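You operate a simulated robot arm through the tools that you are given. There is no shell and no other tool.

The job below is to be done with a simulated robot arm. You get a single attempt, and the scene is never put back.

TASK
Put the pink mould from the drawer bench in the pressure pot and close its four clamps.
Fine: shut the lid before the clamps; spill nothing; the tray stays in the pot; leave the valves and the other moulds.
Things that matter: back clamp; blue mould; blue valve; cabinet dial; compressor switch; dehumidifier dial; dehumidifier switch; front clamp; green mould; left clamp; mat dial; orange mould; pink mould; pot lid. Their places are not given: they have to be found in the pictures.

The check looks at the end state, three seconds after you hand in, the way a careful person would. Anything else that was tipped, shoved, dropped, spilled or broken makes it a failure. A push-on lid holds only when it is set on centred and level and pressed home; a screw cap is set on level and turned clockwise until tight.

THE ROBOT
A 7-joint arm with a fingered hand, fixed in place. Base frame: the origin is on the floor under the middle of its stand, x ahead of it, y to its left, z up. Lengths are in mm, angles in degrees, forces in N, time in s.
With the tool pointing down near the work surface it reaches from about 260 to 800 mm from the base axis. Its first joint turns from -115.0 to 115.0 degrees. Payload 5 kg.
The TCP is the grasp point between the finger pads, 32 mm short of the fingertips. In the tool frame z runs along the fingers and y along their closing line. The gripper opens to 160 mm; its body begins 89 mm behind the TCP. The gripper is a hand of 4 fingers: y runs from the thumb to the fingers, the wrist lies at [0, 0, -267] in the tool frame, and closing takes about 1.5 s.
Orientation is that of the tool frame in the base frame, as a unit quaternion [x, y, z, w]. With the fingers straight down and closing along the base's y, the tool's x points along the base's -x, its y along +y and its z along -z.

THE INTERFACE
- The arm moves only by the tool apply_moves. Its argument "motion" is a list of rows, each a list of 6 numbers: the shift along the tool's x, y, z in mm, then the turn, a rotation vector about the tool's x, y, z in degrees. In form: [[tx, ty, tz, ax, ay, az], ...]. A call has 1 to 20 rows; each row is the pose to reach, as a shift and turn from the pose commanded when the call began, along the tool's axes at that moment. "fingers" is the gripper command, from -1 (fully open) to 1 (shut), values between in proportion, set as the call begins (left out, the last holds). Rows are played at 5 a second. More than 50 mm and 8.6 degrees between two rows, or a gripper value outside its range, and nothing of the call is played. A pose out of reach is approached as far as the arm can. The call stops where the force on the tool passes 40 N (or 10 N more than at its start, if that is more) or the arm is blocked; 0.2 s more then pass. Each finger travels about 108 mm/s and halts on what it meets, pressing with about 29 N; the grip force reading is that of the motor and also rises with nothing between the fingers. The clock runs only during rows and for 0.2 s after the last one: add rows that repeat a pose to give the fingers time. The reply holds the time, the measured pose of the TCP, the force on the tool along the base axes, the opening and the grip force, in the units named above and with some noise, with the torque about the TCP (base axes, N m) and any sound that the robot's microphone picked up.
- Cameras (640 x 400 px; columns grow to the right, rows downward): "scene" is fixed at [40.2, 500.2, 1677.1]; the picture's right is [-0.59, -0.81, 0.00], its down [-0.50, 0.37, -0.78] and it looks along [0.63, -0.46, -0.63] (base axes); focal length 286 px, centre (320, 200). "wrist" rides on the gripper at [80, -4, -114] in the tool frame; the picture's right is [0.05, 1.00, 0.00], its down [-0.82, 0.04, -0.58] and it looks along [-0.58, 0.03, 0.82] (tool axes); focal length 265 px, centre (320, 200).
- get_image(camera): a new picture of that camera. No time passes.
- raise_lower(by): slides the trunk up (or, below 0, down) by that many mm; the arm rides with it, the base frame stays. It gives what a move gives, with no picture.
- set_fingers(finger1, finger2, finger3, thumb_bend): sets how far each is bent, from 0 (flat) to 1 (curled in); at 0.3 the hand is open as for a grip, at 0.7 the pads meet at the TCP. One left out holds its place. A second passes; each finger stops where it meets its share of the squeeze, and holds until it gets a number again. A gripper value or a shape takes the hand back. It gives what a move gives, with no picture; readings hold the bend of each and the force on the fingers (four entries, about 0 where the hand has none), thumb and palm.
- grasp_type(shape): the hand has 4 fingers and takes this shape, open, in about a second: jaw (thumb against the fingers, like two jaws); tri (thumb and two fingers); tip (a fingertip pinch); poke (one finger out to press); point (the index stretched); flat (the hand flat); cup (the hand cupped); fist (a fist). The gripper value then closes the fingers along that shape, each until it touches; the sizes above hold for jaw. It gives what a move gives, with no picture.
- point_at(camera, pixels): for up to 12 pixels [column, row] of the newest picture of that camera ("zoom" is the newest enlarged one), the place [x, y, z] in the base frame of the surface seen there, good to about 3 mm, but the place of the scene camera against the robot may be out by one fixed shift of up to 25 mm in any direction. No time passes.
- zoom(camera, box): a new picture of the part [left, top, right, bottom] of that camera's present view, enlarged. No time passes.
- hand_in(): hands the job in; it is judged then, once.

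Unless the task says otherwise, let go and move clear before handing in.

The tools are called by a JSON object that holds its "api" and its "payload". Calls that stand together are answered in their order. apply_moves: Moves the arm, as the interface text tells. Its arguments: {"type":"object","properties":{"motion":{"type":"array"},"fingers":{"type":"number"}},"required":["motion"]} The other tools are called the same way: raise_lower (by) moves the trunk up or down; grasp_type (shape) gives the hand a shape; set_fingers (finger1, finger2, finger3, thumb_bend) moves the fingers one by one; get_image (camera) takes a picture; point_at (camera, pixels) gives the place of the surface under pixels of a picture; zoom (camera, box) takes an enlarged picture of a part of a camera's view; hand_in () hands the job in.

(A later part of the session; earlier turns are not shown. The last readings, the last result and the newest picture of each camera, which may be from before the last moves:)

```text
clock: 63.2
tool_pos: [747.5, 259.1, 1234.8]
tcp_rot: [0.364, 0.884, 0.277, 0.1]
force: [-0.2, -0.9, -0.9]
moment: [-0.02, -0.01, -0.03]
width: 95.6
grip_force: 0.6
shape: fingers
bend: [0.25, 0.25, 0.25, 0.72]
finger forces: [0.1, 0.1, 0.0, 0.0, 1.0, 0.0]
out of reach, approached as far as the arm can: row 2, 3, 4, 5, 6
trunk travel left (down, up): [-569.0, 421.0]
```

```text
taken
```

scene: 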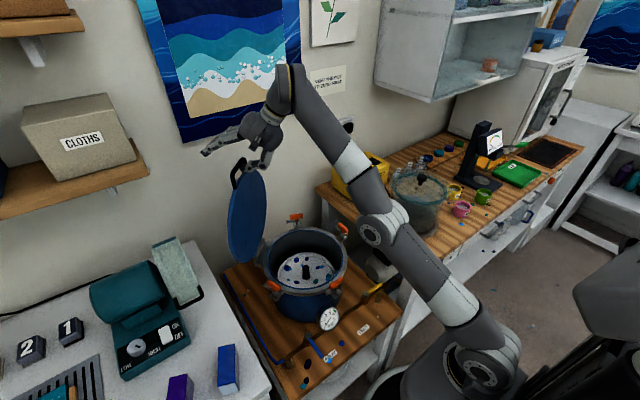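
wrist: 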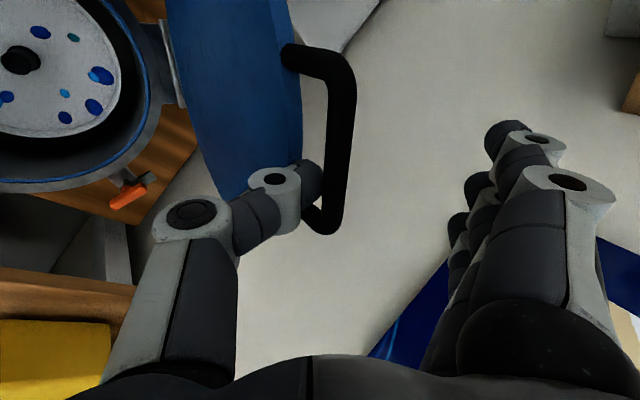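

The thumb tip at (315,180) now appears clear on the outer side of the bar at (342,130), and the lid still stands. I'll verify the positions and the lid's angle.

{"api": "point_at", "payload": {"camera": "wrist", "pixels": [[342, 100], [340, 150], [328, 215], [312, 180], [275, 185], [240, 100], [220, 60], [270, 130], [225, 170], [190, 30]]}}

{"api": "zoom", "payload": {"camera": "scene", "box": [190, 80, 330, 270]}}

```text
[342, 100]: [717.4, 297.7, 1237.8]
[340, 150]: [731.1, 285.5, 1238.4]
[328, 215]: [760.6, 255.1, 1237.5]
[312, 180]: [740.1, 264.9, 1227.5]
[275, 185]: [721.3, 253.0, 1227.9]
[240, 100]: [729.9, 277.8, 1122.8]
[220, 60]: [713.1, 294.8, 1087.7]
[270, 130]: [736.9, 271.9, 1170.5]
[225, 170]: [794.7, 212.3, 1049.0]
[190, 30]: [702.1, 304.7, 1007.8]
```

```text
2.11 times, centred on (260, 175) of scene
```

zoom: 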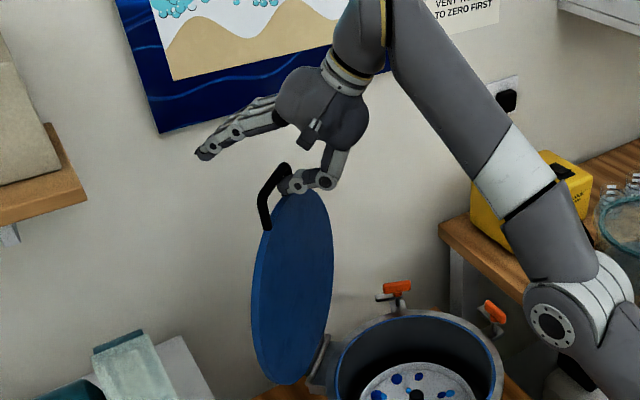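

The lid's inner face is at u≈712–713 at all heights, so it stands vertical with its mass already on the hinge side of the pin, and it isn't moving. I'll draw the thumb fully clear and then look again.

{"api": "apply_moves", "payload": {"motion": [[1, -6, -4, 0, 0, 0], [2, -12, -8, 0, 0, 0], [3, -18, -13, 0, 0, 0], [3, -26, -19, 0, 0, 0], [3, -34, -25, 0, 0, 0], [3, -42, -30, 0, 0, 0], [3, -42, -30, 0, 0, 0]]}}

{"api": "get_image", "payload": {"camera": "wrist"}}

{"api": "zoom", "payload": {"camera": "scene", "box": [190, 80, 330, 270]}}

```text
clock: 64.8
tool_pos: [733.7, 229.7, 1257.9]
tcp_rot: [0.363, 0.884, 0.277, 0.101]
force: [-0.5, 0.4, 0.3]
moment: [-0.01, 0.03, 0.0]
width: 94.8
grip_force: 0.0
shape: fingers
bend: [0.25, 0.25, 0.25, 0.72]
finger forces: [0.1, 0.0, 0.1, 0.0, 0.0, 0.1]
out of reach, approached as far as the arm can: row 1, 2, 3, 4, 5, 6, 7
trunk travel left (down, up): [-569.0, 421.0]
```

```text
taken
```

wrist: 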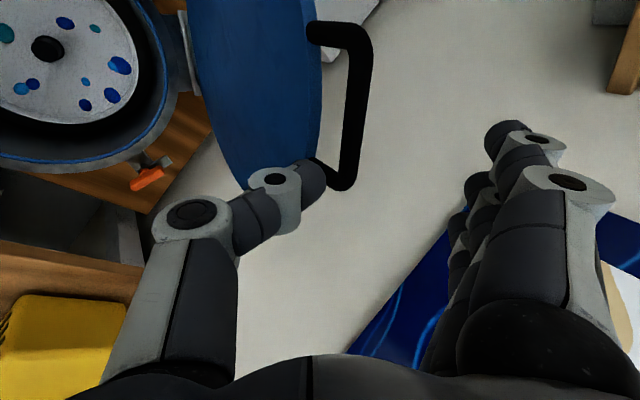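

```text
2.11 times, centred on (260, 175) of scene
```

zoom: 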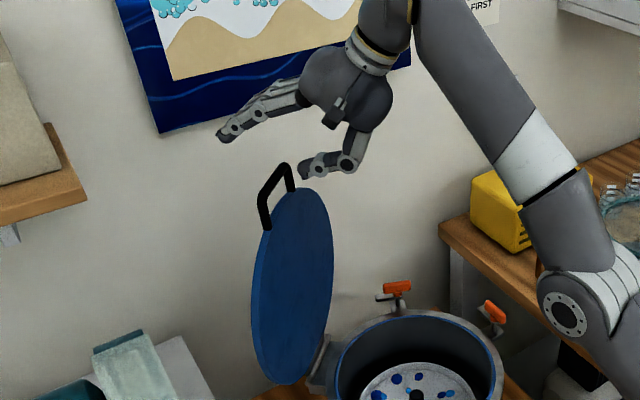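

The hand is completely free of the handle and the lid stands open on its own. I'll rise straight up with the trunk, well clear of the lid, before folding the arm back.

{"api": "raise_lower", "payload": {"by": 120}}

{"api": "apply_moves", "payload": {"motion": [[0, -12, -6, 2, 0, 0], [0, -24, -12, 4, 0, 0], [0, -36, -18, 6, 0, 0], [0, -48, -24, 8, 0, 0], [0, -60, -30, 10, 0, 0], [0, -72, -36, 12, 0, 0], [0, -84, -42, 14, 0, 0], [0, -96, -48, 16, 0, 0]], "fingers": -1}}

{"api": "get_image", "payload": {"camera": "scene"}}

```text
clock: 66.3
tool_pos: [733.1, 232.1, 1375.7]
tcp_rot: [0.363, 0.884, 0.278, 0.101]
force: [-0.8, -0.3, -0.3]
moment: [0.02, -0.01, 0.03]
width: 95.1
grip_force: 0.0
shape: fingers
bend: [0.25, 0.25, 0.25, 0.72]
finger forces: [0.0, 0.0, 0.0, 0.0, 0.0, 0.0]
trunk travel left (down, up): [-689.0, 301.0]
```

```text
clock: 68.1
tool_pos: [672.1, 160.5, 1368.7]
tcp_rot: [0.374, 0.913, 0.157, 0.049]
force: [0.6, 0.4, -0.6]
moment: [0.04, 0.01, 0.0]
width: 160.0
grip_force: 0.1
shape: jaw
bend: [0.3, 0.3, 0.3, 0.3]
finger forces: [0.1, 0.0, 0.1, 0.1, 0.0, 0.0]
out of reach, approached as far as the arm can: row 3, 4, 5, 6, 7, 8
trunk travel left (down, up): [-689.0, 301.0]
```

```text
taken
```

scene: 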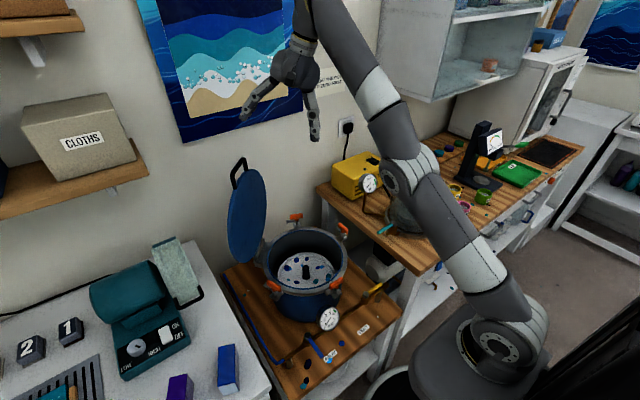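

The lid is still standing open in the scene view, and the hand is clear at (672,160,1369) with the grip open. I'll level the hand and swing back over the middle at height, towards the drawer bench.

{"api": "apply_moves", "payload": {"motion": [[-3, -30, -6, 1.9, -0.2, 0], [-6, -60, -12, 3.8, -0.3, 0], [-9, -90, -18, 5.7, -0.5, 0], [-12, -120, -25, 7.6, -0.6, 0], [-15, -150, -31, 9.5, -0.8, 0], [-18, -181, -37, 11.3, -1, 0], [-21, -211, -44, 13.2, -1.1, 0], [-25, -241, -50, 15.1, -1.3, 0], [-28, -272, -56, 17, -1.4, 0], [-31, -302, -63, 18.9, -1.6, 0], [-31, -302, -63, 18.9, -1.6, 0]]}}

{"api": "get_image", "payload": {"camera": "wrist"}}

{"api": "get_image", "payload": {"camera": "scene"}}

```text
clock: 70.5
tool_pos: [477.1, -80.8, 1334.6]
tcp_rot: [0.378, 0.926, -0.006, -0.001]
force: [0.9, -0.1, -0.3]
moment: [0.01, -0.01, -0.01]
width: 160.2
grip_force: 0.1
shape: jaw
bend: [0.3, 0.3, 0.3, 0.3]
finger forces: [0.0, 0.0, 0.0, 0.0, 0.1, 0.1]
out of reach, approached as far as the arm can: row 1
trunk travel left (down, up): [-689.0, 301.0]
```

```text
taken
```

wrist: 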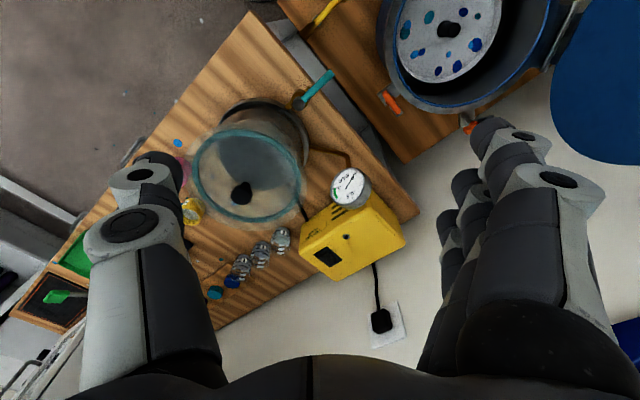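

```text
taken
```

scene: 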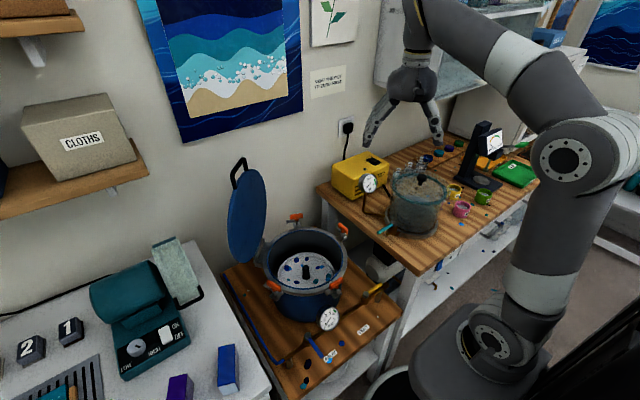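

The arm is free of its stretched posture, and the wrist view shows the open pot, the tray with its knob at (449,30), and the chamber at (250,180). I'll measure the tray and pot rim for the later placement.

{"api": "point_at", "payload": {"camera": "wrist", "pixels": [[449, 30], [420, 45], [470, 60], [485, 20], [415, 15], [400, 60], [395, 95], [470, 108], [240, 195], [195, 180], [300, 180], [250, 130]]}}

{"api": "zoom", "payload": {"camera": "wrist", "box": [380, 0, 560, 120]}}

{"api": "point_at", "payload": {"camera": "scene", "pixels": [[461, 211], [455, 190], [484, 197], [421, 180], [395, 205], [440, 205], [467, 213], [461, 205]]}}

```text
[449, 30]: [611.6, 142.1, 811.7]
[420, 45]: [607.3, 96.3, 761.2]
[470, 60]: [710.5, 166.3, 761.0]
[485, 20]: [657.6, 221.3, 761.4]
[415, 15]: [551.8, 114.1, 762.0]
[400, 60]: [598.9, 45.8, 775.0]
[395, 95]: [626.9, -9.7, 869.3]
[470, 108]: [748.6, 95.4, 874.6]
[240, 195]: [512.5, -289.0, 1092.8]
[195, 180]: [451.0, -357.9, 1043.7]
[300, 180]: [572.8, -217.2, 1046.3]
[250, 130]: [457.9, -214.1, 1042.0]
```

```text
3.33 times, centred on (470, 60) of wrist
```

zoom: 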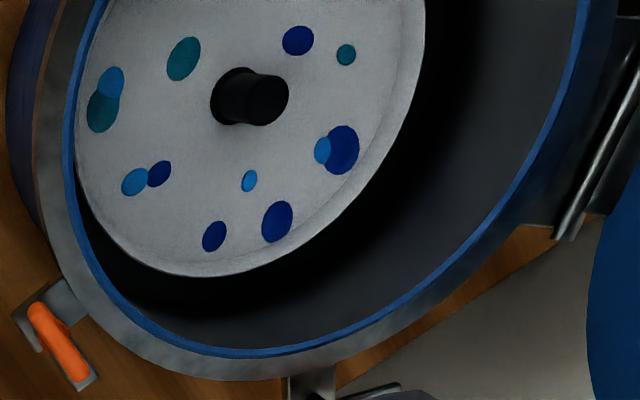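

```text
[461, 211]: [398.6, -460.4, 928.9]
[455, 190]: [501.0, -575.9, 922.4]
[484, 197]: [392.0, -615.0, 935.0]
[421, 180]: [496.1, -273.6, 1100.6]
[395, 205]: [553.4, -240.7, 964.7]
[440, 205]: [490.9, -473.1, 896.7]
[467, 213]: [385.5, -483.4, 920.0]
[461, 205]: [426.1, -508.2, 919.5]
```

The tray top is at z≈761, the knob top at z≈812 on the centre (612,145), and the pot rim is near z≈873. Next I'll move over towards the pink mould for a proper wrist view, keeping above the chamber (its knob is at z≈1093).

{"api": "apply_moves", "payload": {"motion": [[-9, -35, 10, 0, 0, 0], [-17, -70, 22, 0, 0, 0], [-26, -105, 36, 0, 0, 0], [-34, -140, 54, 0, 0, 0], [-43, -175, 72, 0, 0, 0], [-52, -210, 92, 0, 0, 0], [-60, -245, 113, 0, 0, 0], [-69, -281, 135, 0, 0, 0], [-69, -281, 135, 0, 0, 0]]}}

{"api": "get_image", "payload": {"camera": "wrist"}}

{"api": "get_image", "payload": {"camera": "scene"}}

```text
clock: 72.5
tool_pos: [328.8, -334.1, 1201.6]
tcp_rot: [0.379, 0.925, -0.006, 0.001]
force: [-0.2, -0.3, -0.2]
moment: [0.01, 0.0, 0.0]
width: 159.9
grip_force: 0.1
shape: jaw
bend: [0.3, 0.3, 0.3, 0.3]
finger forces: [0.0, 0.0, 0.0, 0.0, 0.0, 0.0]
trunk travel left (down, up): [-689.0, 301.0]
```

```text
taken
```

wrist: 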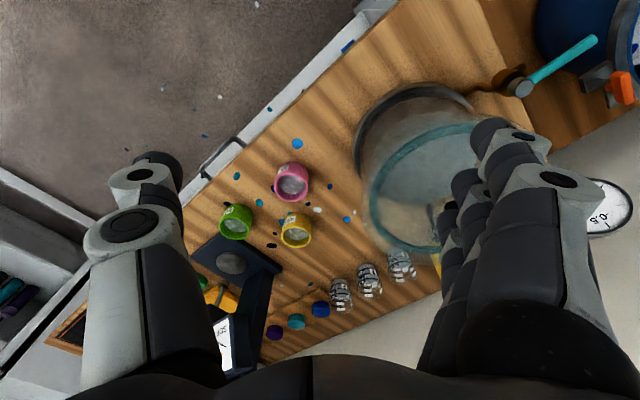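

```text
taken
```

scene: 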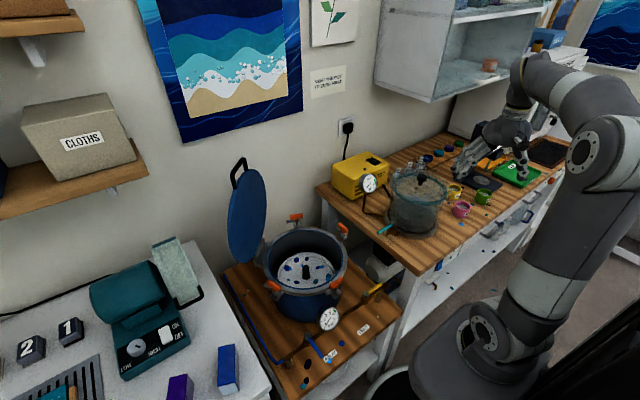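

The pink mould is clearly in view at (292,183), with green at (236,222) and yellow at (297,229). I'll zoom in and measure all three, plus the stand at (230,262).

{"api": "zoom", "payload": {"camera": "wrist", "box": [200, 130, 360, 270]}}

{"api": "point_at", "payload": {"camera": "wrist", "pixels": [[276, 180], [308, 185], [292, 167], [292, 201], [292, 185], [297, 175], [236, 206], [222, 222], [297, 213], [297, 247], [283, 160], [272, 240]]}}

{"api": "point_at", "payload": {"camera": "wrist", "pixels": [[230, 262], [250, 285], [270, 275], [340, 280], [370, 270], [320, 210], [375, 215], [245, 245], [252, 225], [297, 145], [281, 242], [312, 232]]}}

```text
2.86 times, centred on (280, 200) of wrist
```

zoom: 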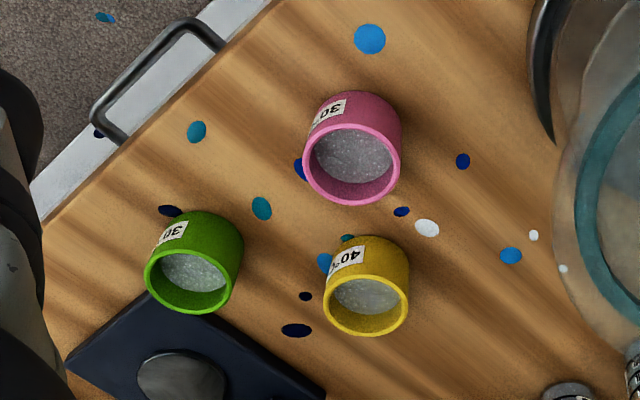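

```text
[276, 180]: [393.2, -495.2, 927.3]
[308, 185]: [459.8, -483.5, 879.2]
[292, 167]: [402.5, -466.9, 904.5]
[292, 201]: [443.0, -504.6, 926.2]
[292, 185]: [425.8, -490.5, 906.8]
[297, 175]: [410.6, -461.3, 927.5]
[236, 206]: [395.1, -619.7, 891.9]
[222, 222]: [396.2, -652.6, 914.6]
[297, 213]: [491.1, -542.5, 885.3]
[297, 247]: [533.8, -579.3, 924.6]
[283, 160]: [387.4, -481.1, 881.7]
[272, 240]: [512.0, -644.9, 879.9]
```

```text
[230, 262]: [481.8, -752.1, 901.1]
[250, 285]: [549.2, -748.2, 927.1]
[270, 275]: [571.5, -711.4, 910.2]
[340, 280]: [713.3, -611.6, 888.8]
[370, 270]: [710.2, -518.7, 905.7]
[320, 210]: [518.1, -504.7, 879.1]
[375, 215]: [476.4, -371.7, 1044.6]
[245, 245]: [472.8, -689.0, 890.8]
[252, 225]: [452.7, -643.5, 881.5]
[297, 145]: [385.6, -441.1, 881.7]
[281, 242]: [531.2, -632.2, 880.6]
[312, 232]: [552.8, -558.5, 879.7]
```

The pink mould's rim is at z≈927 on the bench (z≈880), with its centre at about (424,-483) and a radius of about 30. Yellow is 114 mm away and green 146 mm. The current closing line runs across the gap between neighbours, so I'll narrow the hand to 110 mm and move above the pink mould.

{"api": "apply_moves", "payload": {"motion": [[-28.7, -6.5, 24, -0.1, 0.06, 0], [-57.4, -13, 47, -0.2, 0.12, 0], [-86, -19.7, 71, -0.3, 0.18, 0], [-115, -26, 94, -0.4, 0.24, 0], [-144, -33, 118, -0.5, 0.3, 0], [-172.3, -39.4, 141.6, -0.6, 0.36, 0], [-172.3, -39.4, 141.6, -0.6, 0.36, 0]], "fingers": -0.375}}

{"api": "get_image", "payload": {"camera": "wrist"}}

{"api": "get_image", "payload": {"camera": "scene"}}

```text
clock: 74.1
tool_pos: [424.3, -482.1, 1061.0]
tcp_rot: [0.379, 0.925, 0.0, 0.0]
force: [-0.8, -0.6, 0.3]
moment: [0.01, 0.01, -0.01]
width: 110.6
grip_force: 0.0
shape: jaw
bend: [0.67, 0.67, 0.67, 0.64]
finger forces: [0.0, 0.0, 0.1, 0.1, 0.1, 0.1]
trunk travel left (down, up): [-689.0, 301.0]
```

```text
taken
```

wrist: 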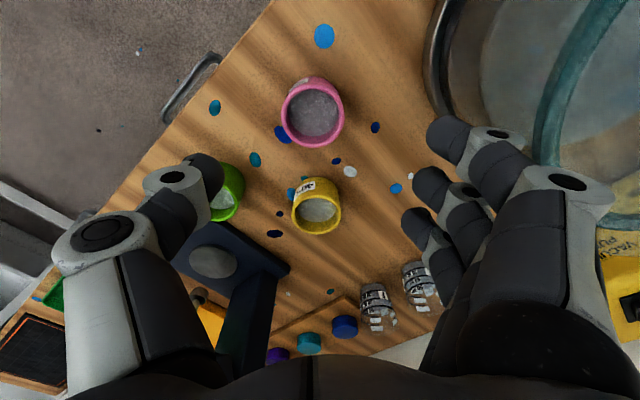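

```text
taken
```

scene: 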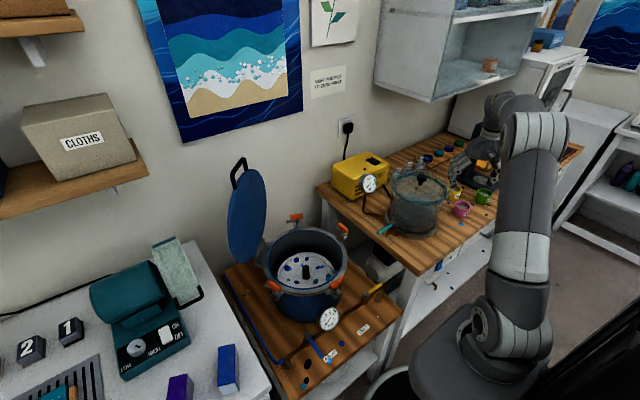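

The hand is straight above at (424,-482,1061). I'll re-measure the pink rim from this closer view to centre exactly before descending.

{"api": "point_at", "payload": {"camera": "wrist", "pixels": [[284, 115], [342, 112], [316, 82], [312, 143], [313, 115], [301, 92], [330, 134], [437, 130], [203, 170], [343, 205]]}}

{"api": "zoom", "payload": {"camera": "wrist", "box": [240, 60, 400, 160]}}

```text
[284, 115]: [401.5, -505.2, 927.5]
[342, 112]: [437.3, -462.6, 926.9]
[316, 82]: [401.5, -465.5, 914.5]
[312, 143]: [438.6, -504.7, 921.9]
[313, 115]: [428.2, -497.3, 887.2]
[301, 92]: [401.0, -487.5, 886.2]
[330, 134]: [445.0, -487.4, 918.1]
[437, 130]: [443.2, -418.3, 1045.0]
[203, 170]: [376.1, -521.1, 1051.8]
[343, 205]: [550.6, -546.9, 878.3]
```

```text
4.00 times, centred on (320, 110) of wrist
```

zoom: 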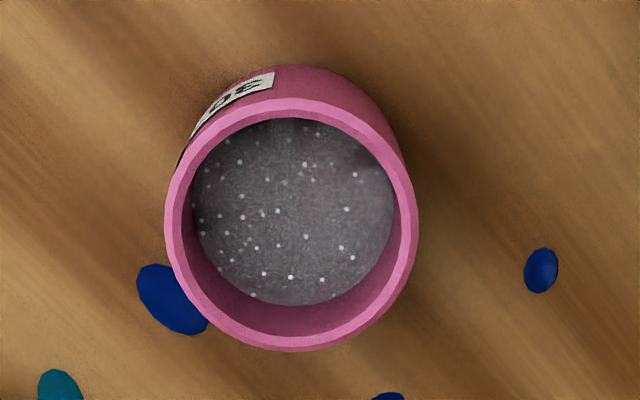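

The rim centre refines to (419.5,-485) at z 927, with a radius of about 29.6. I'll shift by that small offset and descend to TCP z≈919, so the fingertips stay about 7 mm off the bench.

{"api": "apply_moves", "payload": {"motion": [[1.4, -5.4, 20, 0, 0, 0], [1.4, -5.4, 45, 0, 0, 0], [1.4, -5.4, 70, 0, 0, 0], [1.4, -5.4, 95, 0, 0, 0], [1.4, -5.4, 115, 0, 0, 0], [1.4, -5.4, 130, 0, 0, 0], [1.4, -5.4, 142, 0, 0, 0], [1.4, -5.4, 142, 0, 0, 0]]}}

{"api": "get_image", "payload": {"camera": "wrist"}}

{"api": "zoom", "payload": {"camera": "scene", "box": [380, 110, 580, 250]}}

```text
clock: 75.9
tool_pos: [420.2, -484.2, 917.9]
tcp_rot: [0.379, 0.925, 0.001, 0.0]
force: [-0.7, 0.2, -0.4]
moment: [-0.02, 0.03, -0.02]
width: 110.3
grip_force: 0.1
shape: jaw
bend: [0.67, 0.67, 0.67, 0.64]
finger forces: [0.0, 0.1, 0.1, 0.1, 0.1, 0.1]
trunk travel left (down, up): [-689.0, 301.0]
```

```text
taken
```

wrist: 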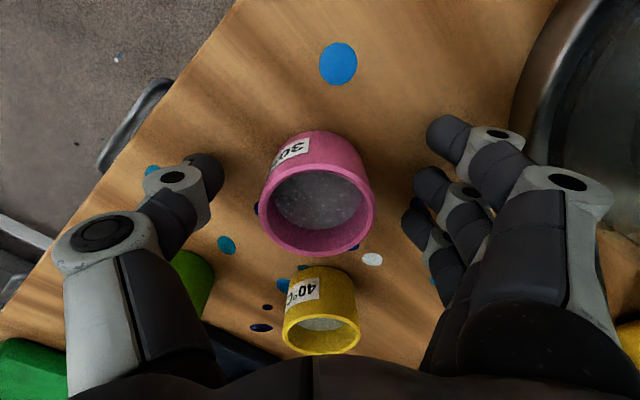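

```text
2.86 times, centred on (480, 180) of scene
```

zoom: 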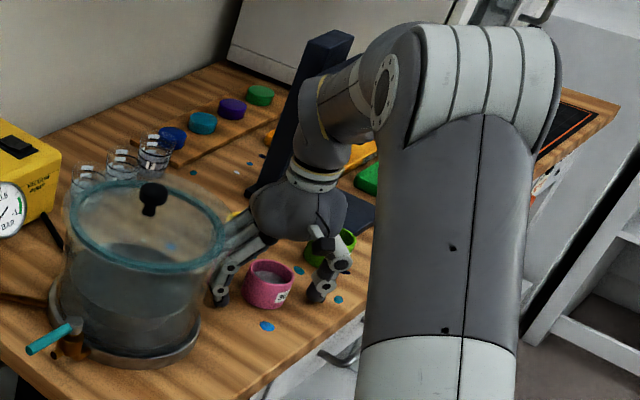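

The pink mould sits centred between the thumb at (205,180) and the fingers at (430,180), and nothing else is near the closing path. I'll close gently onto it.

{"api": "apply_moves", "payload": {"motion": [[0, 0, 0, 0, 0, 0], [0, 0, 0, 0, 0, 0], [0, 0, 0, 0, 0, 0], [0, 0, 0, 0, 0, 0]], "fingers": 0.2}}

{"api": "get_image", "payload": {"camera": "wrist"}}

```text
clock: 76.9
tool_pos: [419.8, -483.3, 918.7]
tcp_rot: [0.38, 0.925, 0.0, -0.001]
force: [0.5, -0.9, 0.7]
moment: [-0.04, -0.01, 0.04]
width: 64.7
grip_force: 0.0
shape: jaw
bend: [0.73, 0.73, 0.73, 0.7]
finger forces: [0.0, 0.0, 0.0, 0.1, 0.0, 0.0]
trunk travel left (down, up): [-689.0, 301.0]
```

```text
taken
```

wrist: 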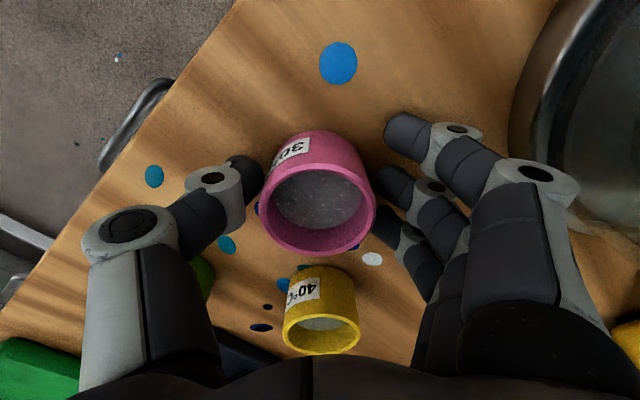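

Both sides are just short of touching, with the mould well centred. I'll close the rest of the way to grip it.

{"api": "apply_moves", "payload": {"motion": [[0, 0, 0, 0, 0, 0], [0, 0, 0, 0, 0, 0], [0, 0, 0, 0, 0, 0], [0, 0, 0, 0, 0, 0], [0, 0, 0, 0, 0, 0]], "fingers": 0.45}}

{"api": "get_image", "payload": {"camera": "wrist"}}

```text
clock: 78.1
tool_pos: [418.6, -484.2, 919.2]
tcp_rot: [0.378, 0.926, 0.001, -0.002]
force: [0.4, 0.2, -1.0]
moment: [0.0, 0.01, -0.01]
width: 38.4
grip_force: 29.7
shape: jaw
bend: [0.71, 0.73, 0.73, 0.7]
finger forces: [7.4, 9.1, 8.4, 0.0, 25.5, 0.0]
trunk travel left (down, up): [-689.0, 301.0]
```

```text
taken
```

wrist: 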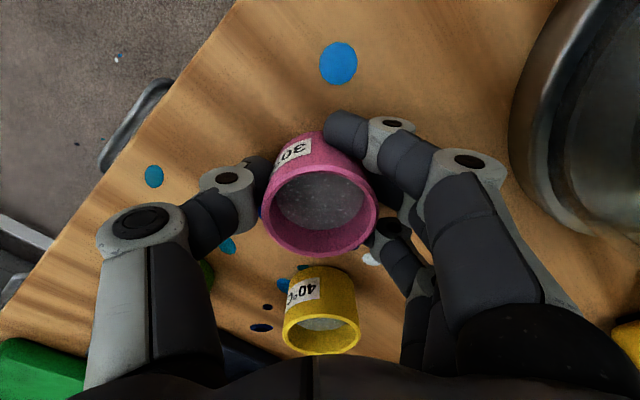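

All three fingers (7–9 N) and the thumb (25 N) hold the mould, which is still level. I'll lift it slowly straight up and check the hold.

{"api": "apply_moves", "payload": {"motion": [[0, 0, -3, 0, 0, 0], [0, 0, -8, 0, 0, 0], [0, 0, -15, 0, 0, 0], [0, 0, -22, 0, 0, 0], [0, 0, -28, 0, 0, 0], [0, 0, -30, 0, 0, 0]]}}

{"api": "get_image", "payload": {"camera": "wrist"}}

{"api": "zoom", "payload": {"camera": "scene", "box": [380, 110, 580, 250]}}

```text
clock: 79.5
tool_pos: [421.0, -484.2, 946.9]
tcp_rot: [0.379, 0.925, 0.001, -0.001]
force: [0.5, -0.3, -0.7]
moment: [0.01, -0.01, 0.01]
width: 38.3
grip_force: 28.6
shape: jaw
bend: [0.71, 0.73, 0.73, 0.7]
finger forces: [7.5, 9.3, 8.4, 0.0, 25.3, 0.1]
trunk travel left (down, up): [-689.0, 301.0]
```

```text
taken
```

wrist: 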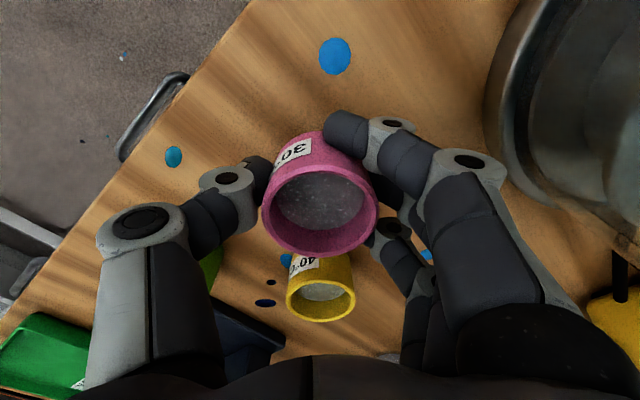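

```text
2.86 times, centred on (480, 180) of scene
```

zoom: 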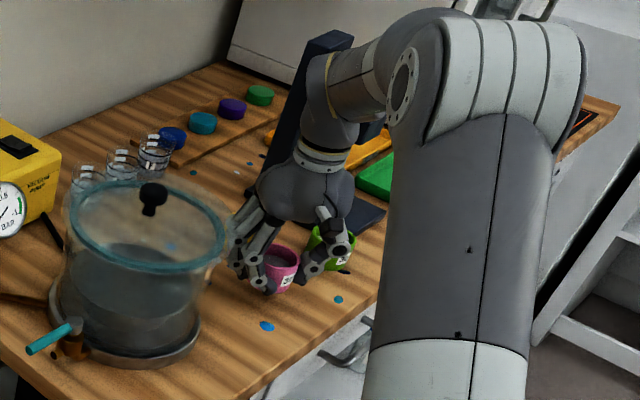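

The mould is firmly held and lifted clear, with nothing disturbed around it. I'll raise it with the trunk by 240 mm, well above the chamber knob, before moving across.

{"api": "raise_lower", "payload": {"by": 240}}

{"api": "get_image", "payload": {"camera": "wrist"}}

{"api": "get_image", "payload": {"camera": "scene"}}

```text
clock: 82.0
tool_pos: [419.3, -483.5, 1187.1]
tcp_rot: [0.379, 0.926, 0.001, -0.001]
force: [-0.4, 0.6, 0.0]
moment: [-0.01, 0.02, 0.0]
width: 38.4
grip_force: 29.2
shape: jaw
bend: [0.71, 0.73, 0.73, 0.7]
finger forces: [7.7, 9.2, 8.6, 0.0, 25.5, 0.0]
trunk travel left (down, up): [-929.0, 61.0]
```

```text
taken
```

wrist: 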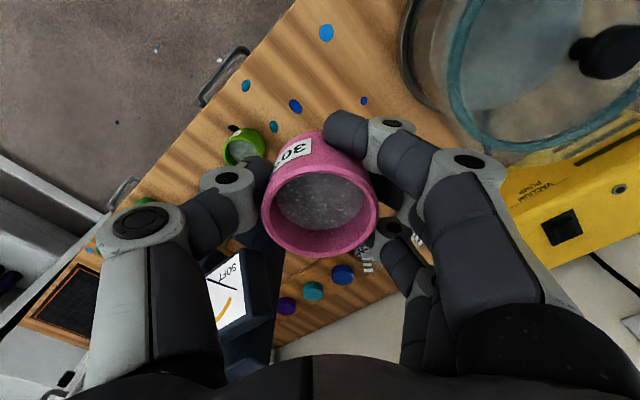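

```text
taken
```

scene: 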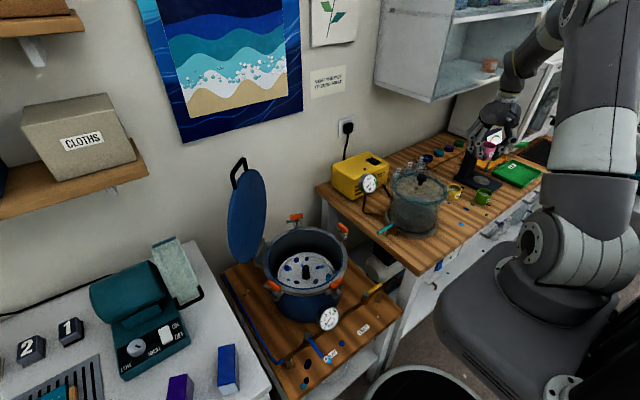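

The mould is held steady at z 1187 with the chamber below. I'll carry it across slowly, first alongside the chamber to about (420,-200).

{"api": "apply_moves", "payload": {"motion": [[5.6, 5.7, 0, 0, 0, 0], [15.4, 15.7, 0, 0, 0, 0], [29.4, 30, 0, 0, 0, 0], [47.5, 48.6, 0, 0, 0, 0], [67.1, 68.6, 0, 0, 0, 0], [88.1, 90.1, 0, 0, 0, 0], [109, 111.5, 0, 0, 0, 0], [130, 133, 0, 0, 0, 0], [151, 154.4, 0, 0, 0, 0], [169.9, 173.7, 0, 0, 0, 0], [183.8, 188, 0, 0, 0, 0], [192.9, 197.3, 0, 0, 0, 0], [198.2, 202.6, 0, 0, 0, 0], [198.2, 202.6, 0, 0, 0, 0]]}}

{"api": "get_image", "payload": {"camera": "scene"}}

```text
clock: 85.0
tool_pos: [419.4, -199.8, 1188.4]
tcp_rot: [0.379, 0.925, 0.0, -0.001]
force: [-1.0, -0.2, -1.3]
moment: [0.01, 0.02, -0.02]
width: 38.3
grip_force: 28.8
shape: jaw
bend: [0.71, 0.73, 0.73, 0.7]
finger forces: [8.1, 9.2, 8.9, 0.0, 25.5, 0.0]
trunk travel left (down, up): [-929.0, 61.0]
```

```text
taken
```

scene: 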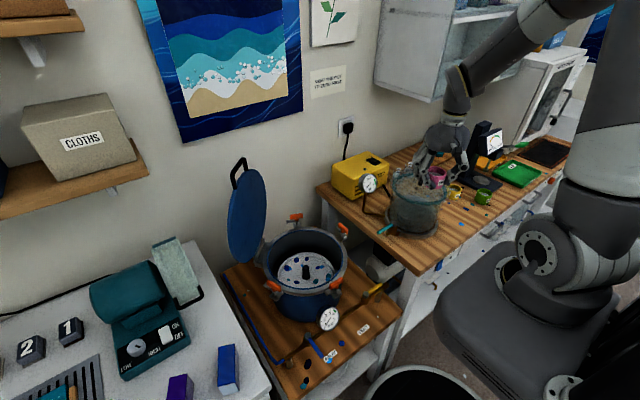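

Halfway across, the grip is steady at 29 N and the mould level. I'll continue straight to above the pot, targeting (656,103), to one side of the tray knob.

{"api": "apply_moves", "payload": {"motion": [[0.9, 8, 0, 0, 0, 0], [2.5, 21.9, 0, 0, 0, 0], [4.8, 41.8, 0, 0, 0, 0], [7.7, 67.6, 0, 0, 0, 0], [10.9, 95.5, 0, 0, 0, 0], [14.3, 125.3, 0, 0, 0, 0], [17.7, 155.1, 0, 0, 0, 0], [21.1, 184.9, 0, 0, 0, 0], [24.5, 214.8, 0, 0, 0, 0], [27.9, 244.6, 0, 0, 0, 0], [31.3, 274.4, 0, 0, 0, 0], [34.7, 304.3, 0, 0, 0, 0], [37.7, 330.1, 0, 0, 0, 0], [40.1, 351, 0, 0, 0, 0], [41.9, 366.9, 0, 0, 0, 0], [43, 376.8, 0, 0, 0, 0], [43.6, 381.8, 0, 0, 0, 0], [43.6, 381.8, 0, 0, 0, 0]]}}

{"api": "get_image", "payload": {"camera": "wrist"}}

{"api": "get_image", "payload": {"camera": "scene"}}

```text
clock: 88.8
tool_pos: [657.4, 102.9, 1188.7]
tcp_rot: [0.378, 0.926, 0.0, 0.0]
force: [0.3, 0.7, -0.7]
moment: [0.02, 0.01, -0.04]
width: 38.3
grip_force: 29.0
shape: jaw
bend: [0.71, 0.73, 0.73, 0.7]
finger forces: [7.6, 9.4, 9.2, 0.0, 25.5, 0.0]
trunk travel left (down, up): [-929.0, 61.0]
```

```text
taken
```

wrist: 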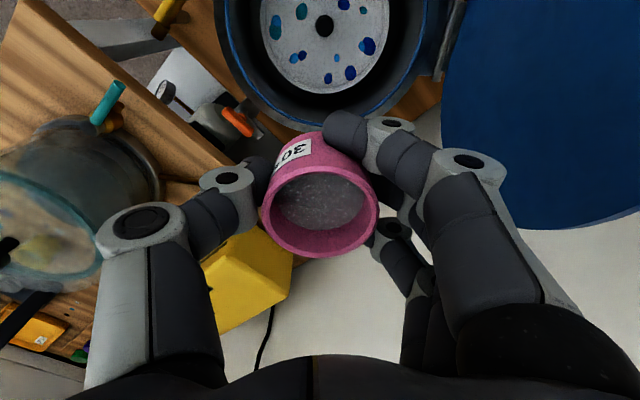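

```text
taken
```

scene: 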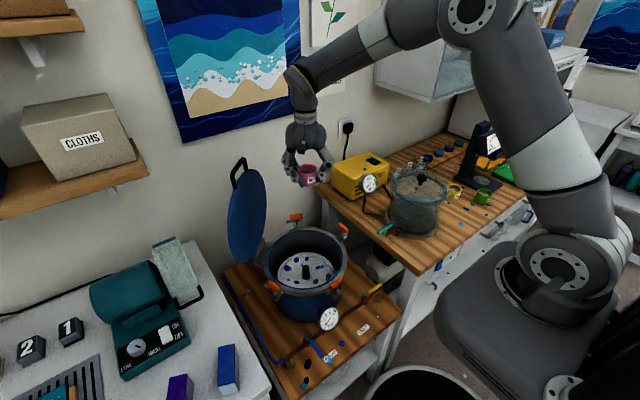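

The mould is above the pot region and still held. I'll measure the tray and the pot's inner wall precisely from here before descending.

{"api": "point_at", "payload": {"camera": "wrist", "pixels": [[325, 25], [300, 60], [345, 65], [264, 40], [386, 25], [330, 90], [290, 85], [372, 80], [240, 75], [415, 70], [325, 108], [245, 40]]}}

{"api": "zoom", "payload": {"camera": "wrist", "box": [210, 0, 450, 150]}}

```text
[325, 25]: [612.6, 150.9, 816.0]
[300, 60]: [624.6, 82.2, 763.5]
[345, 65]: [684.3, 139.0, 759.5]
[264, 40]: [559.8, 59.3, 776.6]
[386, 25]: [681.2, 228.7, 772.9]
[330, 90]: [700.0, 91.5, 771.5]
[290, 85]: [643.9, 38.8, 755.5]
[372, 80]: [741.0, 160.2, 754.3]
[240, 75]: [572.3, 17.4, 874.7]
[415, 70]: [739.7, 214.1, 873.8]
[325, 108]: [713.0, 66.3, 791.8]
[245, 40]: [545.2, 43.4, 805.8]
```

```text
2.67 times, centred on (330, 75) of wrist
```

zoom: 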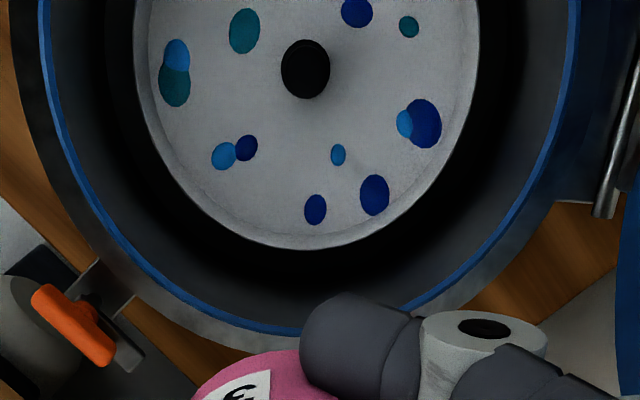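

The tray has a lip out to r≈104, the pot's inner wall is at r≈127, and the knob's radius is about 16. A mould centred 63 mm from the knob fits with clearance all round. I'll lower with the trunk to just above the rim and check alignment.

{"api": "raise_lower", "payload": {"by": -250}}

{"api": "get_image", "payload": {"camera": "wrist"}}

{"api": "get_image", "payload": {"camera": "scene"}}

{"api": "zoom", "payload": {"camera": "scene", "box": [220, 150, 400, 320]}}

```text
clock: 91.4
tool_pos: [655.3, 101.9, 938.6]
tcp_rot: [0.379, 0.926, 0.001, 0.0]
force: [-0.7, 0.4, -0.1]
moment: [-0.02, -0.01, 0.04]
width: 38.4
grip_force: 29.4
shape: jaw
bend: [0.71, 0.73, 0.73, 0.7]
finger forces: [7.7, 9.3, 9.2, 0.1, 25.5, 0.1]
trunk travel left (down, up): [-679.0, 311.0]
```

```text
taken
```

wrist: 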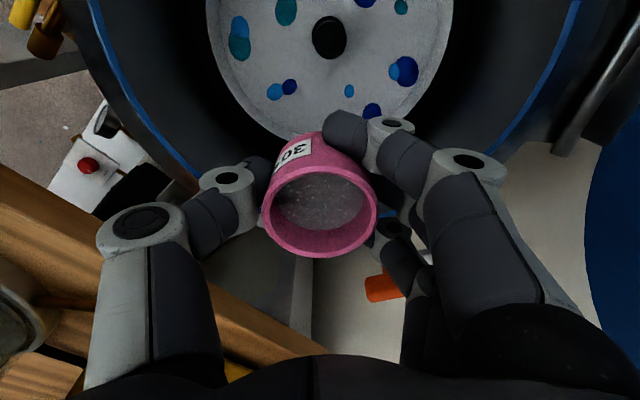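

```text
taken
```

scene: 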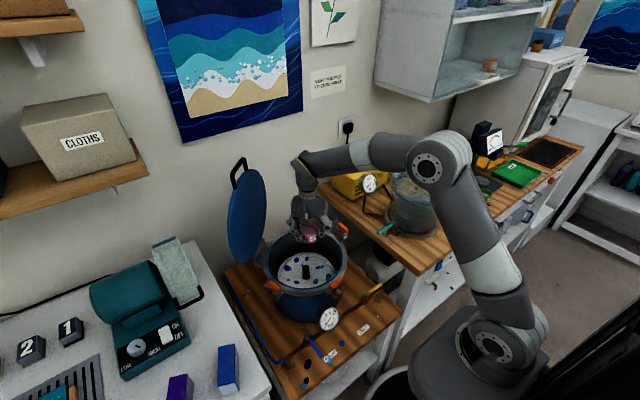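

```text
2.35 times, centred on (310, 235) of scene
```

zoom: 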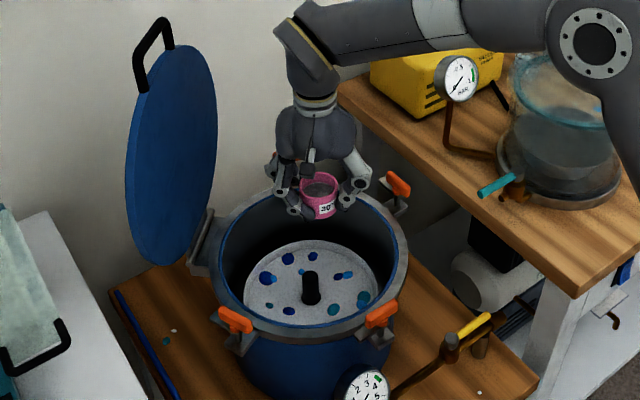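

The mould hangs over the gap between knob and wall as planned, and the lid stays upright. Before lowering further I'll check that the forearm clears the yellow pump box and its gauge.

{"api": "point_at", "payload": {"camera": "scene", "pixels": [[427, 167], [390, 155], [350, 160], [325, 165], [305, 165], [362, 178], [370, 183], [345, 172], [445, 150], [480, 230]]}}

{"api": "point_at", "payload": {"camera": "wrist", "pixels": [[327, 35], [230, 10], [240, 70], [290, 125], [445, 60], [385, 285], [250, 100], [350, 90]]}}

```text
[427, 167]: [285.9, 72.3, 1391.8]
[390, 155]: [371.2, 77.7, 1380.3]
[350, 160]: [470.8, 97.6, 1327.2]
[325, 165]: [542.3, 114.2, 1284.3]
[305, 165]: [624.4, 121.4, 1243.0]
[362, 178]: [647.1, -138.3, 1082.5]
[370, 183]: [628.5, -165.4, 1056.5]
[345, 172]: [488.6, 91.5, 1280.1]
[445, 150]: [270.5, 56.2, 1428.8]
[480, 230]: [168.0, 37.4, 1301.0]
```

```text
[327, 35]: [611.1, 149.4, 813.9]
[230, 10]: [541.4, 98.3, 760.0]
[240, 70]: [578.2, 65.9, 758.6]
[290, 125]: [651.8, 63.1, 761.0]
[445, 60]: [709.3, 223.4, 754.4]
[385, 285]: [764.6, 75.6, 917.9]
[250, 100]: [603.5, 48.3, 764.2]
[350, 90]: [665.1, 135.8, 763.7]
```

The forearm runs at y≈75–120, far from the pump. The tray surface reads z≈761 to 764. I'll lower another 122 mm, leaving about 15 mm to the tray.

{"api": "raise_lower", "payload": {"by": -122}}

{"api": "get_image", "payload": {"camera": "wrist"}}

{"api": "zoom", "payload": {"camera": "scene", "box": [240, 190, 380, 310]}}

```text
clock: 92.9
tool_pos: [655.7, 102.2, 816.1]
tcp_rot: [0.379, 0.925, 0.0, -0.001]
force: [-0.1, -1.0, -0.5]
moment: [-0.03, -0.01, -0.01]
width: 38.3
grip_force: 28.8
shape: jaw
bend: [0.71, 0.73, 0.73, 0.7]
finger forces: [7.7, 9.3, 9.1, 0.0, 25.5, 0.1]
trunk travel left (down, up): [-557.0, 433.0]
```

```text
taken
```

wrist: 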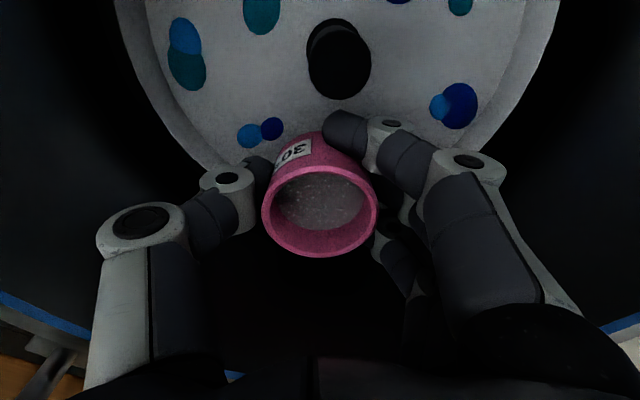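

```text
3.33 times, centred on (310, 250) of scene
```

zoom: 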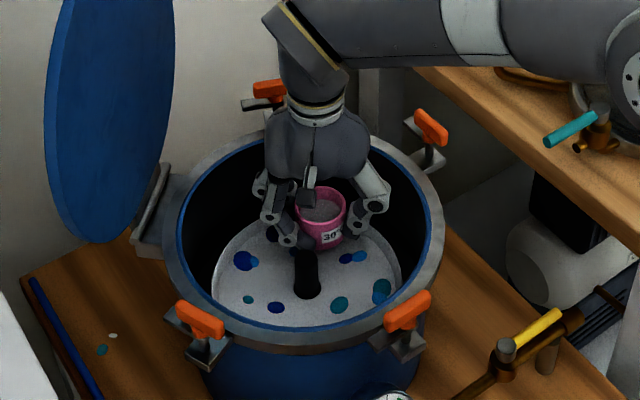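

The hand fits inside the pot, and the mould hovers about 17 mm over the tray between the knob and the lip. I'll shift it 4 mm towards the knob for more margin to the lip, then lower most of the way.

{"api": "apply_moves", "payload": {"motion": [[2, 0, 0, 0, 0, 0], [4, 0, 3, 0, 0, 0], [4, 0, 7, 0, 0, 0], [4, 0, 11, 0, 0, 0], [4, 0, 13.5, 0, 0, 0], [4, 0, 15, 0, 0, 0], [4, 0, 15, 0, 0, 0]]}}

```text
clock: 94.5
tool_pos: [653.2, 103.6, 801.2]
tcp_rot: [0.379, 0.926, 0.001, 0.0]
force: [-0.1, -0.7, -0.7]
moment: [-0.01, 0.03, 0.02]
width: 37.9
grip_force: 28.7
shape: jaw
bend: [0.71, 0.73, 0.73, 0.7]
finger forces: [7.8, 9.3, 9.1, 0.1, 25.4, 0.0]
trunk travel left (down, up): [-557.0, 433.0]
```

No contact yet at z 801. I'll go down 1 mm at a time to feel the tray.

{"api": "apply_moves", "payload": {"motion": [[0, 0, 0.5, 0, 0, 0], [0, 0, 1, 0, 0, 0], [0, 0, 1.5, 0, 0, 0], [0, 0, 2, 0, 0, 0]]}}

{"api": "apply_moves", "payload": {"motion": [[0, 0, 0.5, 0, 0, 0], [0, 0, 1, 0, 0, 0], [0, 0, 1, 0, 0, 0]]}}

{"api": "get_image", "payload": {"camera": "wrist"}}

```text
clock: 95.5
tool_pos: [653.2, 105.1, 799.3]
tcp_rot: [0.379, 0.925, 0.001, -0.001]
force: [0.0, 0.0, -1.0]
moment: [0.02, 0.0, 0.0]
width: 38.2
grip_force: 29.0
shape: jaw
bend: [0.71, 0.73, 0.73, 0.7]
finger forces: [7.8, 9.3, 9.2, 0.0, 25.4, 0.1]
trunk travel left (down, up): [-557.0, 433.0]
```

```text
clock: 96.3
tool_pos: [652.6, 105.4, 797.7]
tcp_rot: [0.379, 0.926, 0.001, -0.001]
force: [-0.2, 0.3, 0.5]
moment: [0.04, -0.05, 0.03]
width: 38.5
grip_force: 29.4
shape: jaw
bend: [0.71, 0.73, 0.73, 0.7]
finger forces: [7.7, 9.3, 9.4, 0.0, 25.5, 0.0]
trunk travel left (down, up): [-557.0, 433.0]
```

```text
taken
```

wrist: 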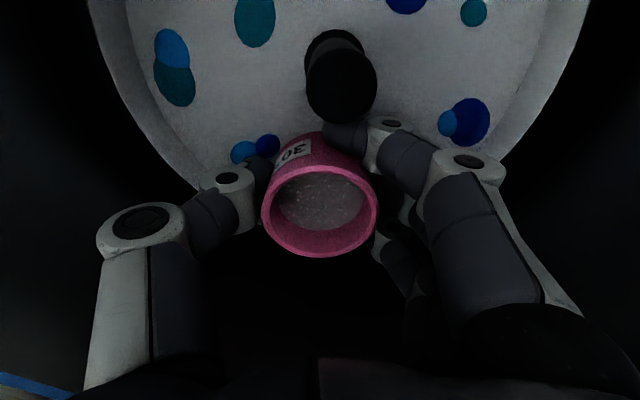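

There is still no contact force at z≈798. I'll continue in half-millimetre steps.

{"api": "apply_moves", "payload": {"motion": [[0, 0, 0.5, 0, 0, 0], [0, 0, 1, 0, 0, 0], [0, 0, 1, 0, 0, 0]]}}

{"api": "apply_moves", "payload": {"motion": [[0, 0, 0.5, 0, 0, 0], [0, 0, 1, 0, 0, 0], [0, 0, 1, 0, 0, 0]]}}

```text
clock: 97.1
tool_pos: [654.0, 106.2, 797.6]
tcp_rot: [0.378, 0.926, 0.001, 0.0]
force: [0.5, -0.6, 5.9]
moment: [0.02, -0.15, -0.02]
width: 38.2
grip_force: 28.8
shape: jaw
bend: [0.71, 0.73, 0.73, 0.7]
finger forces: [7.8, 9.8, 10.1, 0.0, 26.8, 0.0]
trunk travel left (down, up): [-557.0, 433.0]
```

```text
clock: 97.9
tool_pos: [652.8, 106.0, 797.9]
tcp_rot: [0.379, 0.925, 0.001, 0.001]
force: [1.2, 0.3, 15.2]
moment: [0.05, -0.17, 0.01]
width: 38.5
grip_force: 29.3
shape: jaw
bend: [0.71, 0.73, 0.73, 0.7]
finger forces: [8.1, 10.8, 11.1, 0.0, 28.4, 0.0]
trunk travel left (down, up): [-557.0, 433.0]
```

The mould is seated on the tray, with 15 N of upward contact force and little moment. I'll ease off 1 mm and then open the hand a little, to about 90 mm, to let go.

{"api": "apply_moves", "payload": {"motion": [[0, 0, -0.5, 0, 0, 0], [0, 0, -1.2, 0, 0, 0], [0, 0, -1.2, 0, 0, 0]]}}

{"api": "apply_moves", "payload": {"motion": [[0, 0, 0, 0, 0, 0], [0, 0, 0, 0, 0, 0], [0, 0, 0, 0, 0, 0], [0, 0, 0, 0, 0, 0]], "fingers": -0.1}}

{"api": "get_image", "payload": {"camera": "wrist"}}

{"api": "zoom", "payload": {"camera": "scene", "box": [240, 190, 380, 310]}}

```text
clock: 98.7
tool_pos: [654.1, 105.3, 798.1]
tcp_rot: [0.379, 0.925, 0.001, -0.001]
force: [-1.0, 3.0, 9.4]
moment: [0.13, -0.18, 0.02]
width: 38.3
grip_force: 28.7
shape: jaw
bend: [0.71, 0.73, 0.73, 0.7]
finger forces: [9.3, 11.1, 10.6, 0.1, 27.6, 0.1]
trunk travel left (down, up): [-557.0, 433.0]
```

```text
clock: 99.7
tool_pos: [654.8, 104.6, 798.0]
tcp_rot: [0.379, 0.925, 0.0, -0.001]
force: [-1.3, -0.4, -0.2]
moment: [0.02, 0.02, 0.01]
width: 86.8
grip_force: 0.1
shape: jaw
bend: [0.72, 0.72, 0.72, 0.7]
finger forces: [0.0, 0.0, 1.0, 0.1, 0.0, 0.0]
trunk travel left (down, up): [-557.0, 433.0]
```

```text
taken
```

wrist: 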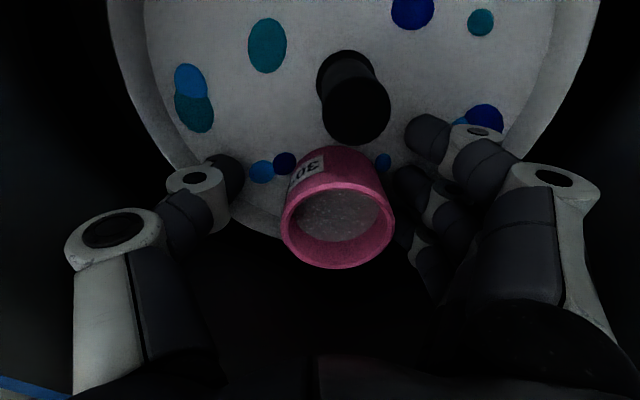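

```text
3.33 times, centred on (310, 250) of scene
```

zoom: 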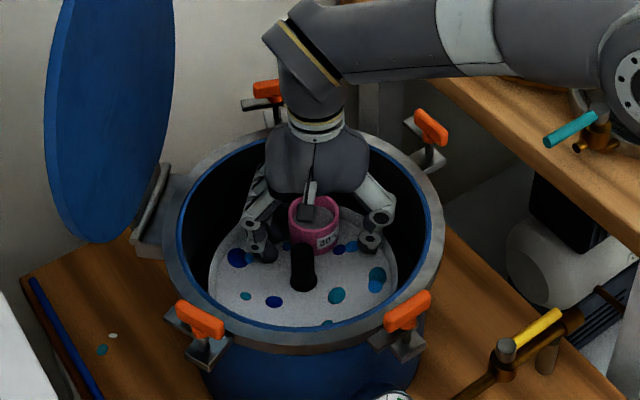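

The hand has let go, but the knob and splashes shifted slightly in both pictures (the knob moved from about (340,75) to (355,98)), so the tray may have moved or tilted a little. I'll measure tray and rim heights.

{"api": "point_at", "payload": {"camera": "wrist", "pixels": [[265, 45], [195, 115], [240, 200], [265, 225], [300, 120], [480, 60], [440, 40], [355, 115], [180, 140], [288, 215], [392, 220], [338, 262]]}}

{"api": "point_at", "payload": {"camera": "scene", "pixels": [[300, 285], [285, 270], [325, 278], [308, 268], [280, 255], [330, 265], [318, 245]]}}

```text
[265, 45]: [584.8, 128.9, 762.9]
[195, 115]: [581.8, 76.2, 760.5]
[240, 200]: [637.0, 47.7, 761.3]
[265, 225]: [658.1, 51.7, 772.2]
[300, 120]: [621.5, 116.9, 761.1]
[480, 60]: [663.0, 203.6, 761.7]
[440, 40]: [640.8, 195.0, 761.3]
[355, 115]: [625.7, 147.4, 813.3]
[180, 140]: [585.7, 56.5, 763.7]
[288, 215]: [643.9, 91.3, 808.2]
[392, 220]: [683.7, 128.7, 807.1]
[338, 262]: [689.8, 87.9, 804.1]
```

```text
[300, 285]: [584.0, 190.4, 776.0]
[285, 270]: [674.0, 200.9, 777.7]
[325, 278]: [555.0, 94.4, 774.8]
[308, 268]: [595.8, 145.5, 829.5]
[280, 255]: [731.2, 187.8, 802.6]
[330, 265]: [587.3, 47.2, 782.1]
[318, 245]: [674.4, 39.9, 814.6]
```

The tray is flat (z≈761–762 everywhere). It slid as a whole about 14 mm in +x with the mould upright on it, still well inside the pot. The mould is now about 10 mm off-centre in my hand, so I'll shift the hand 6 mm to even the gaps before rising.

{"api": "apply_moves", "payload": {"motion": [[0, 2, 0, 0, 0, 0], [0, 4, 0, 0, 0, 0], [0, 6, 0, 0, 0, 0], [0, 6, 0, 0, 0, 0]]}}

{"api": "get_image", "payload": {"camera": "wrist"}}

```text
clock: 100.7
tool_pos: [659.1, 110.7, 798.3]
tcp_rot: [0.379, 0.925, 0.0, -0.001]
force: [-3.3, -0.5, 0.8]
moment: [-0.01, -0.11, 0.08]
width: 86.5
grip_force: 0.0
shape: jaw
bend: [0.72, 0.72, 0.72, 0.7]
finger forces: [0.0, 0.1, 3.2, 0.0, 0.0, 0.1]
trunk travel left (down, up): [-557.0, 433.0]
```

```text
taken
```

wrist: 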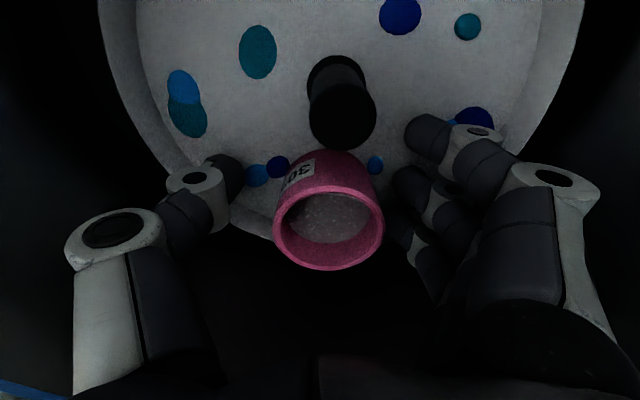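

Finger 3 reads 3 N: its tip is touching the tray's raised lip, which is what slid the tray. I'll back off 3 mm and rise straight up so the tip clears the lip.

{"api": "apply_moves", "payload": {"motion": [[0, -1.5, 0, 0, 0, 0], [0, -3, 0, 0, 0, 0], [0, -3, -3, 0, 0, 0], [0, -3, -8, 0, 0, 0], [0, -3, -14, 0, 0, 0], [0, -3, -20, 0, 0, 0], [0, -3, -20, 0, 0, 0]]}}

{"api": "get_image", "payload": {"camera": "wrist"}}

```text
clock: 102.3
tool_pos: [655.7, 106.7, 817.9]
tcp_rot: [0.379, 0.926, 0.001, -0.001]
force: [0.4, -0.3, 0.7]
moment: [0.02, -0.04, 0.01]
width: 87.2
grip_force: 0.1
shape: jaw
bend: [0.72, 0.72, 0.72, 0.7]
finger forces: [0.0, 0.0, 0.1, 0.1, 0.0, 0.0]
trunk travel left (down, up): [-557.0, 433.0]
```

```text
taken
```

wrist: 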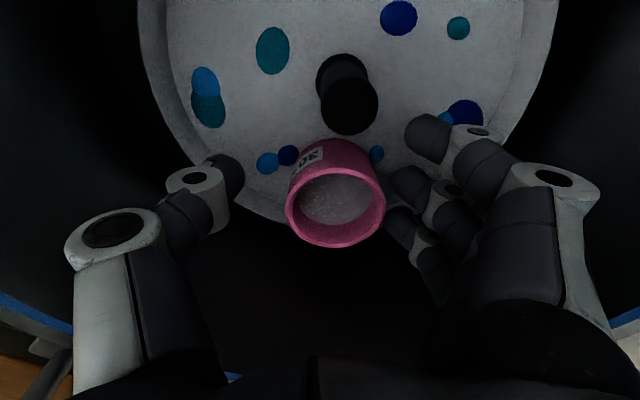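

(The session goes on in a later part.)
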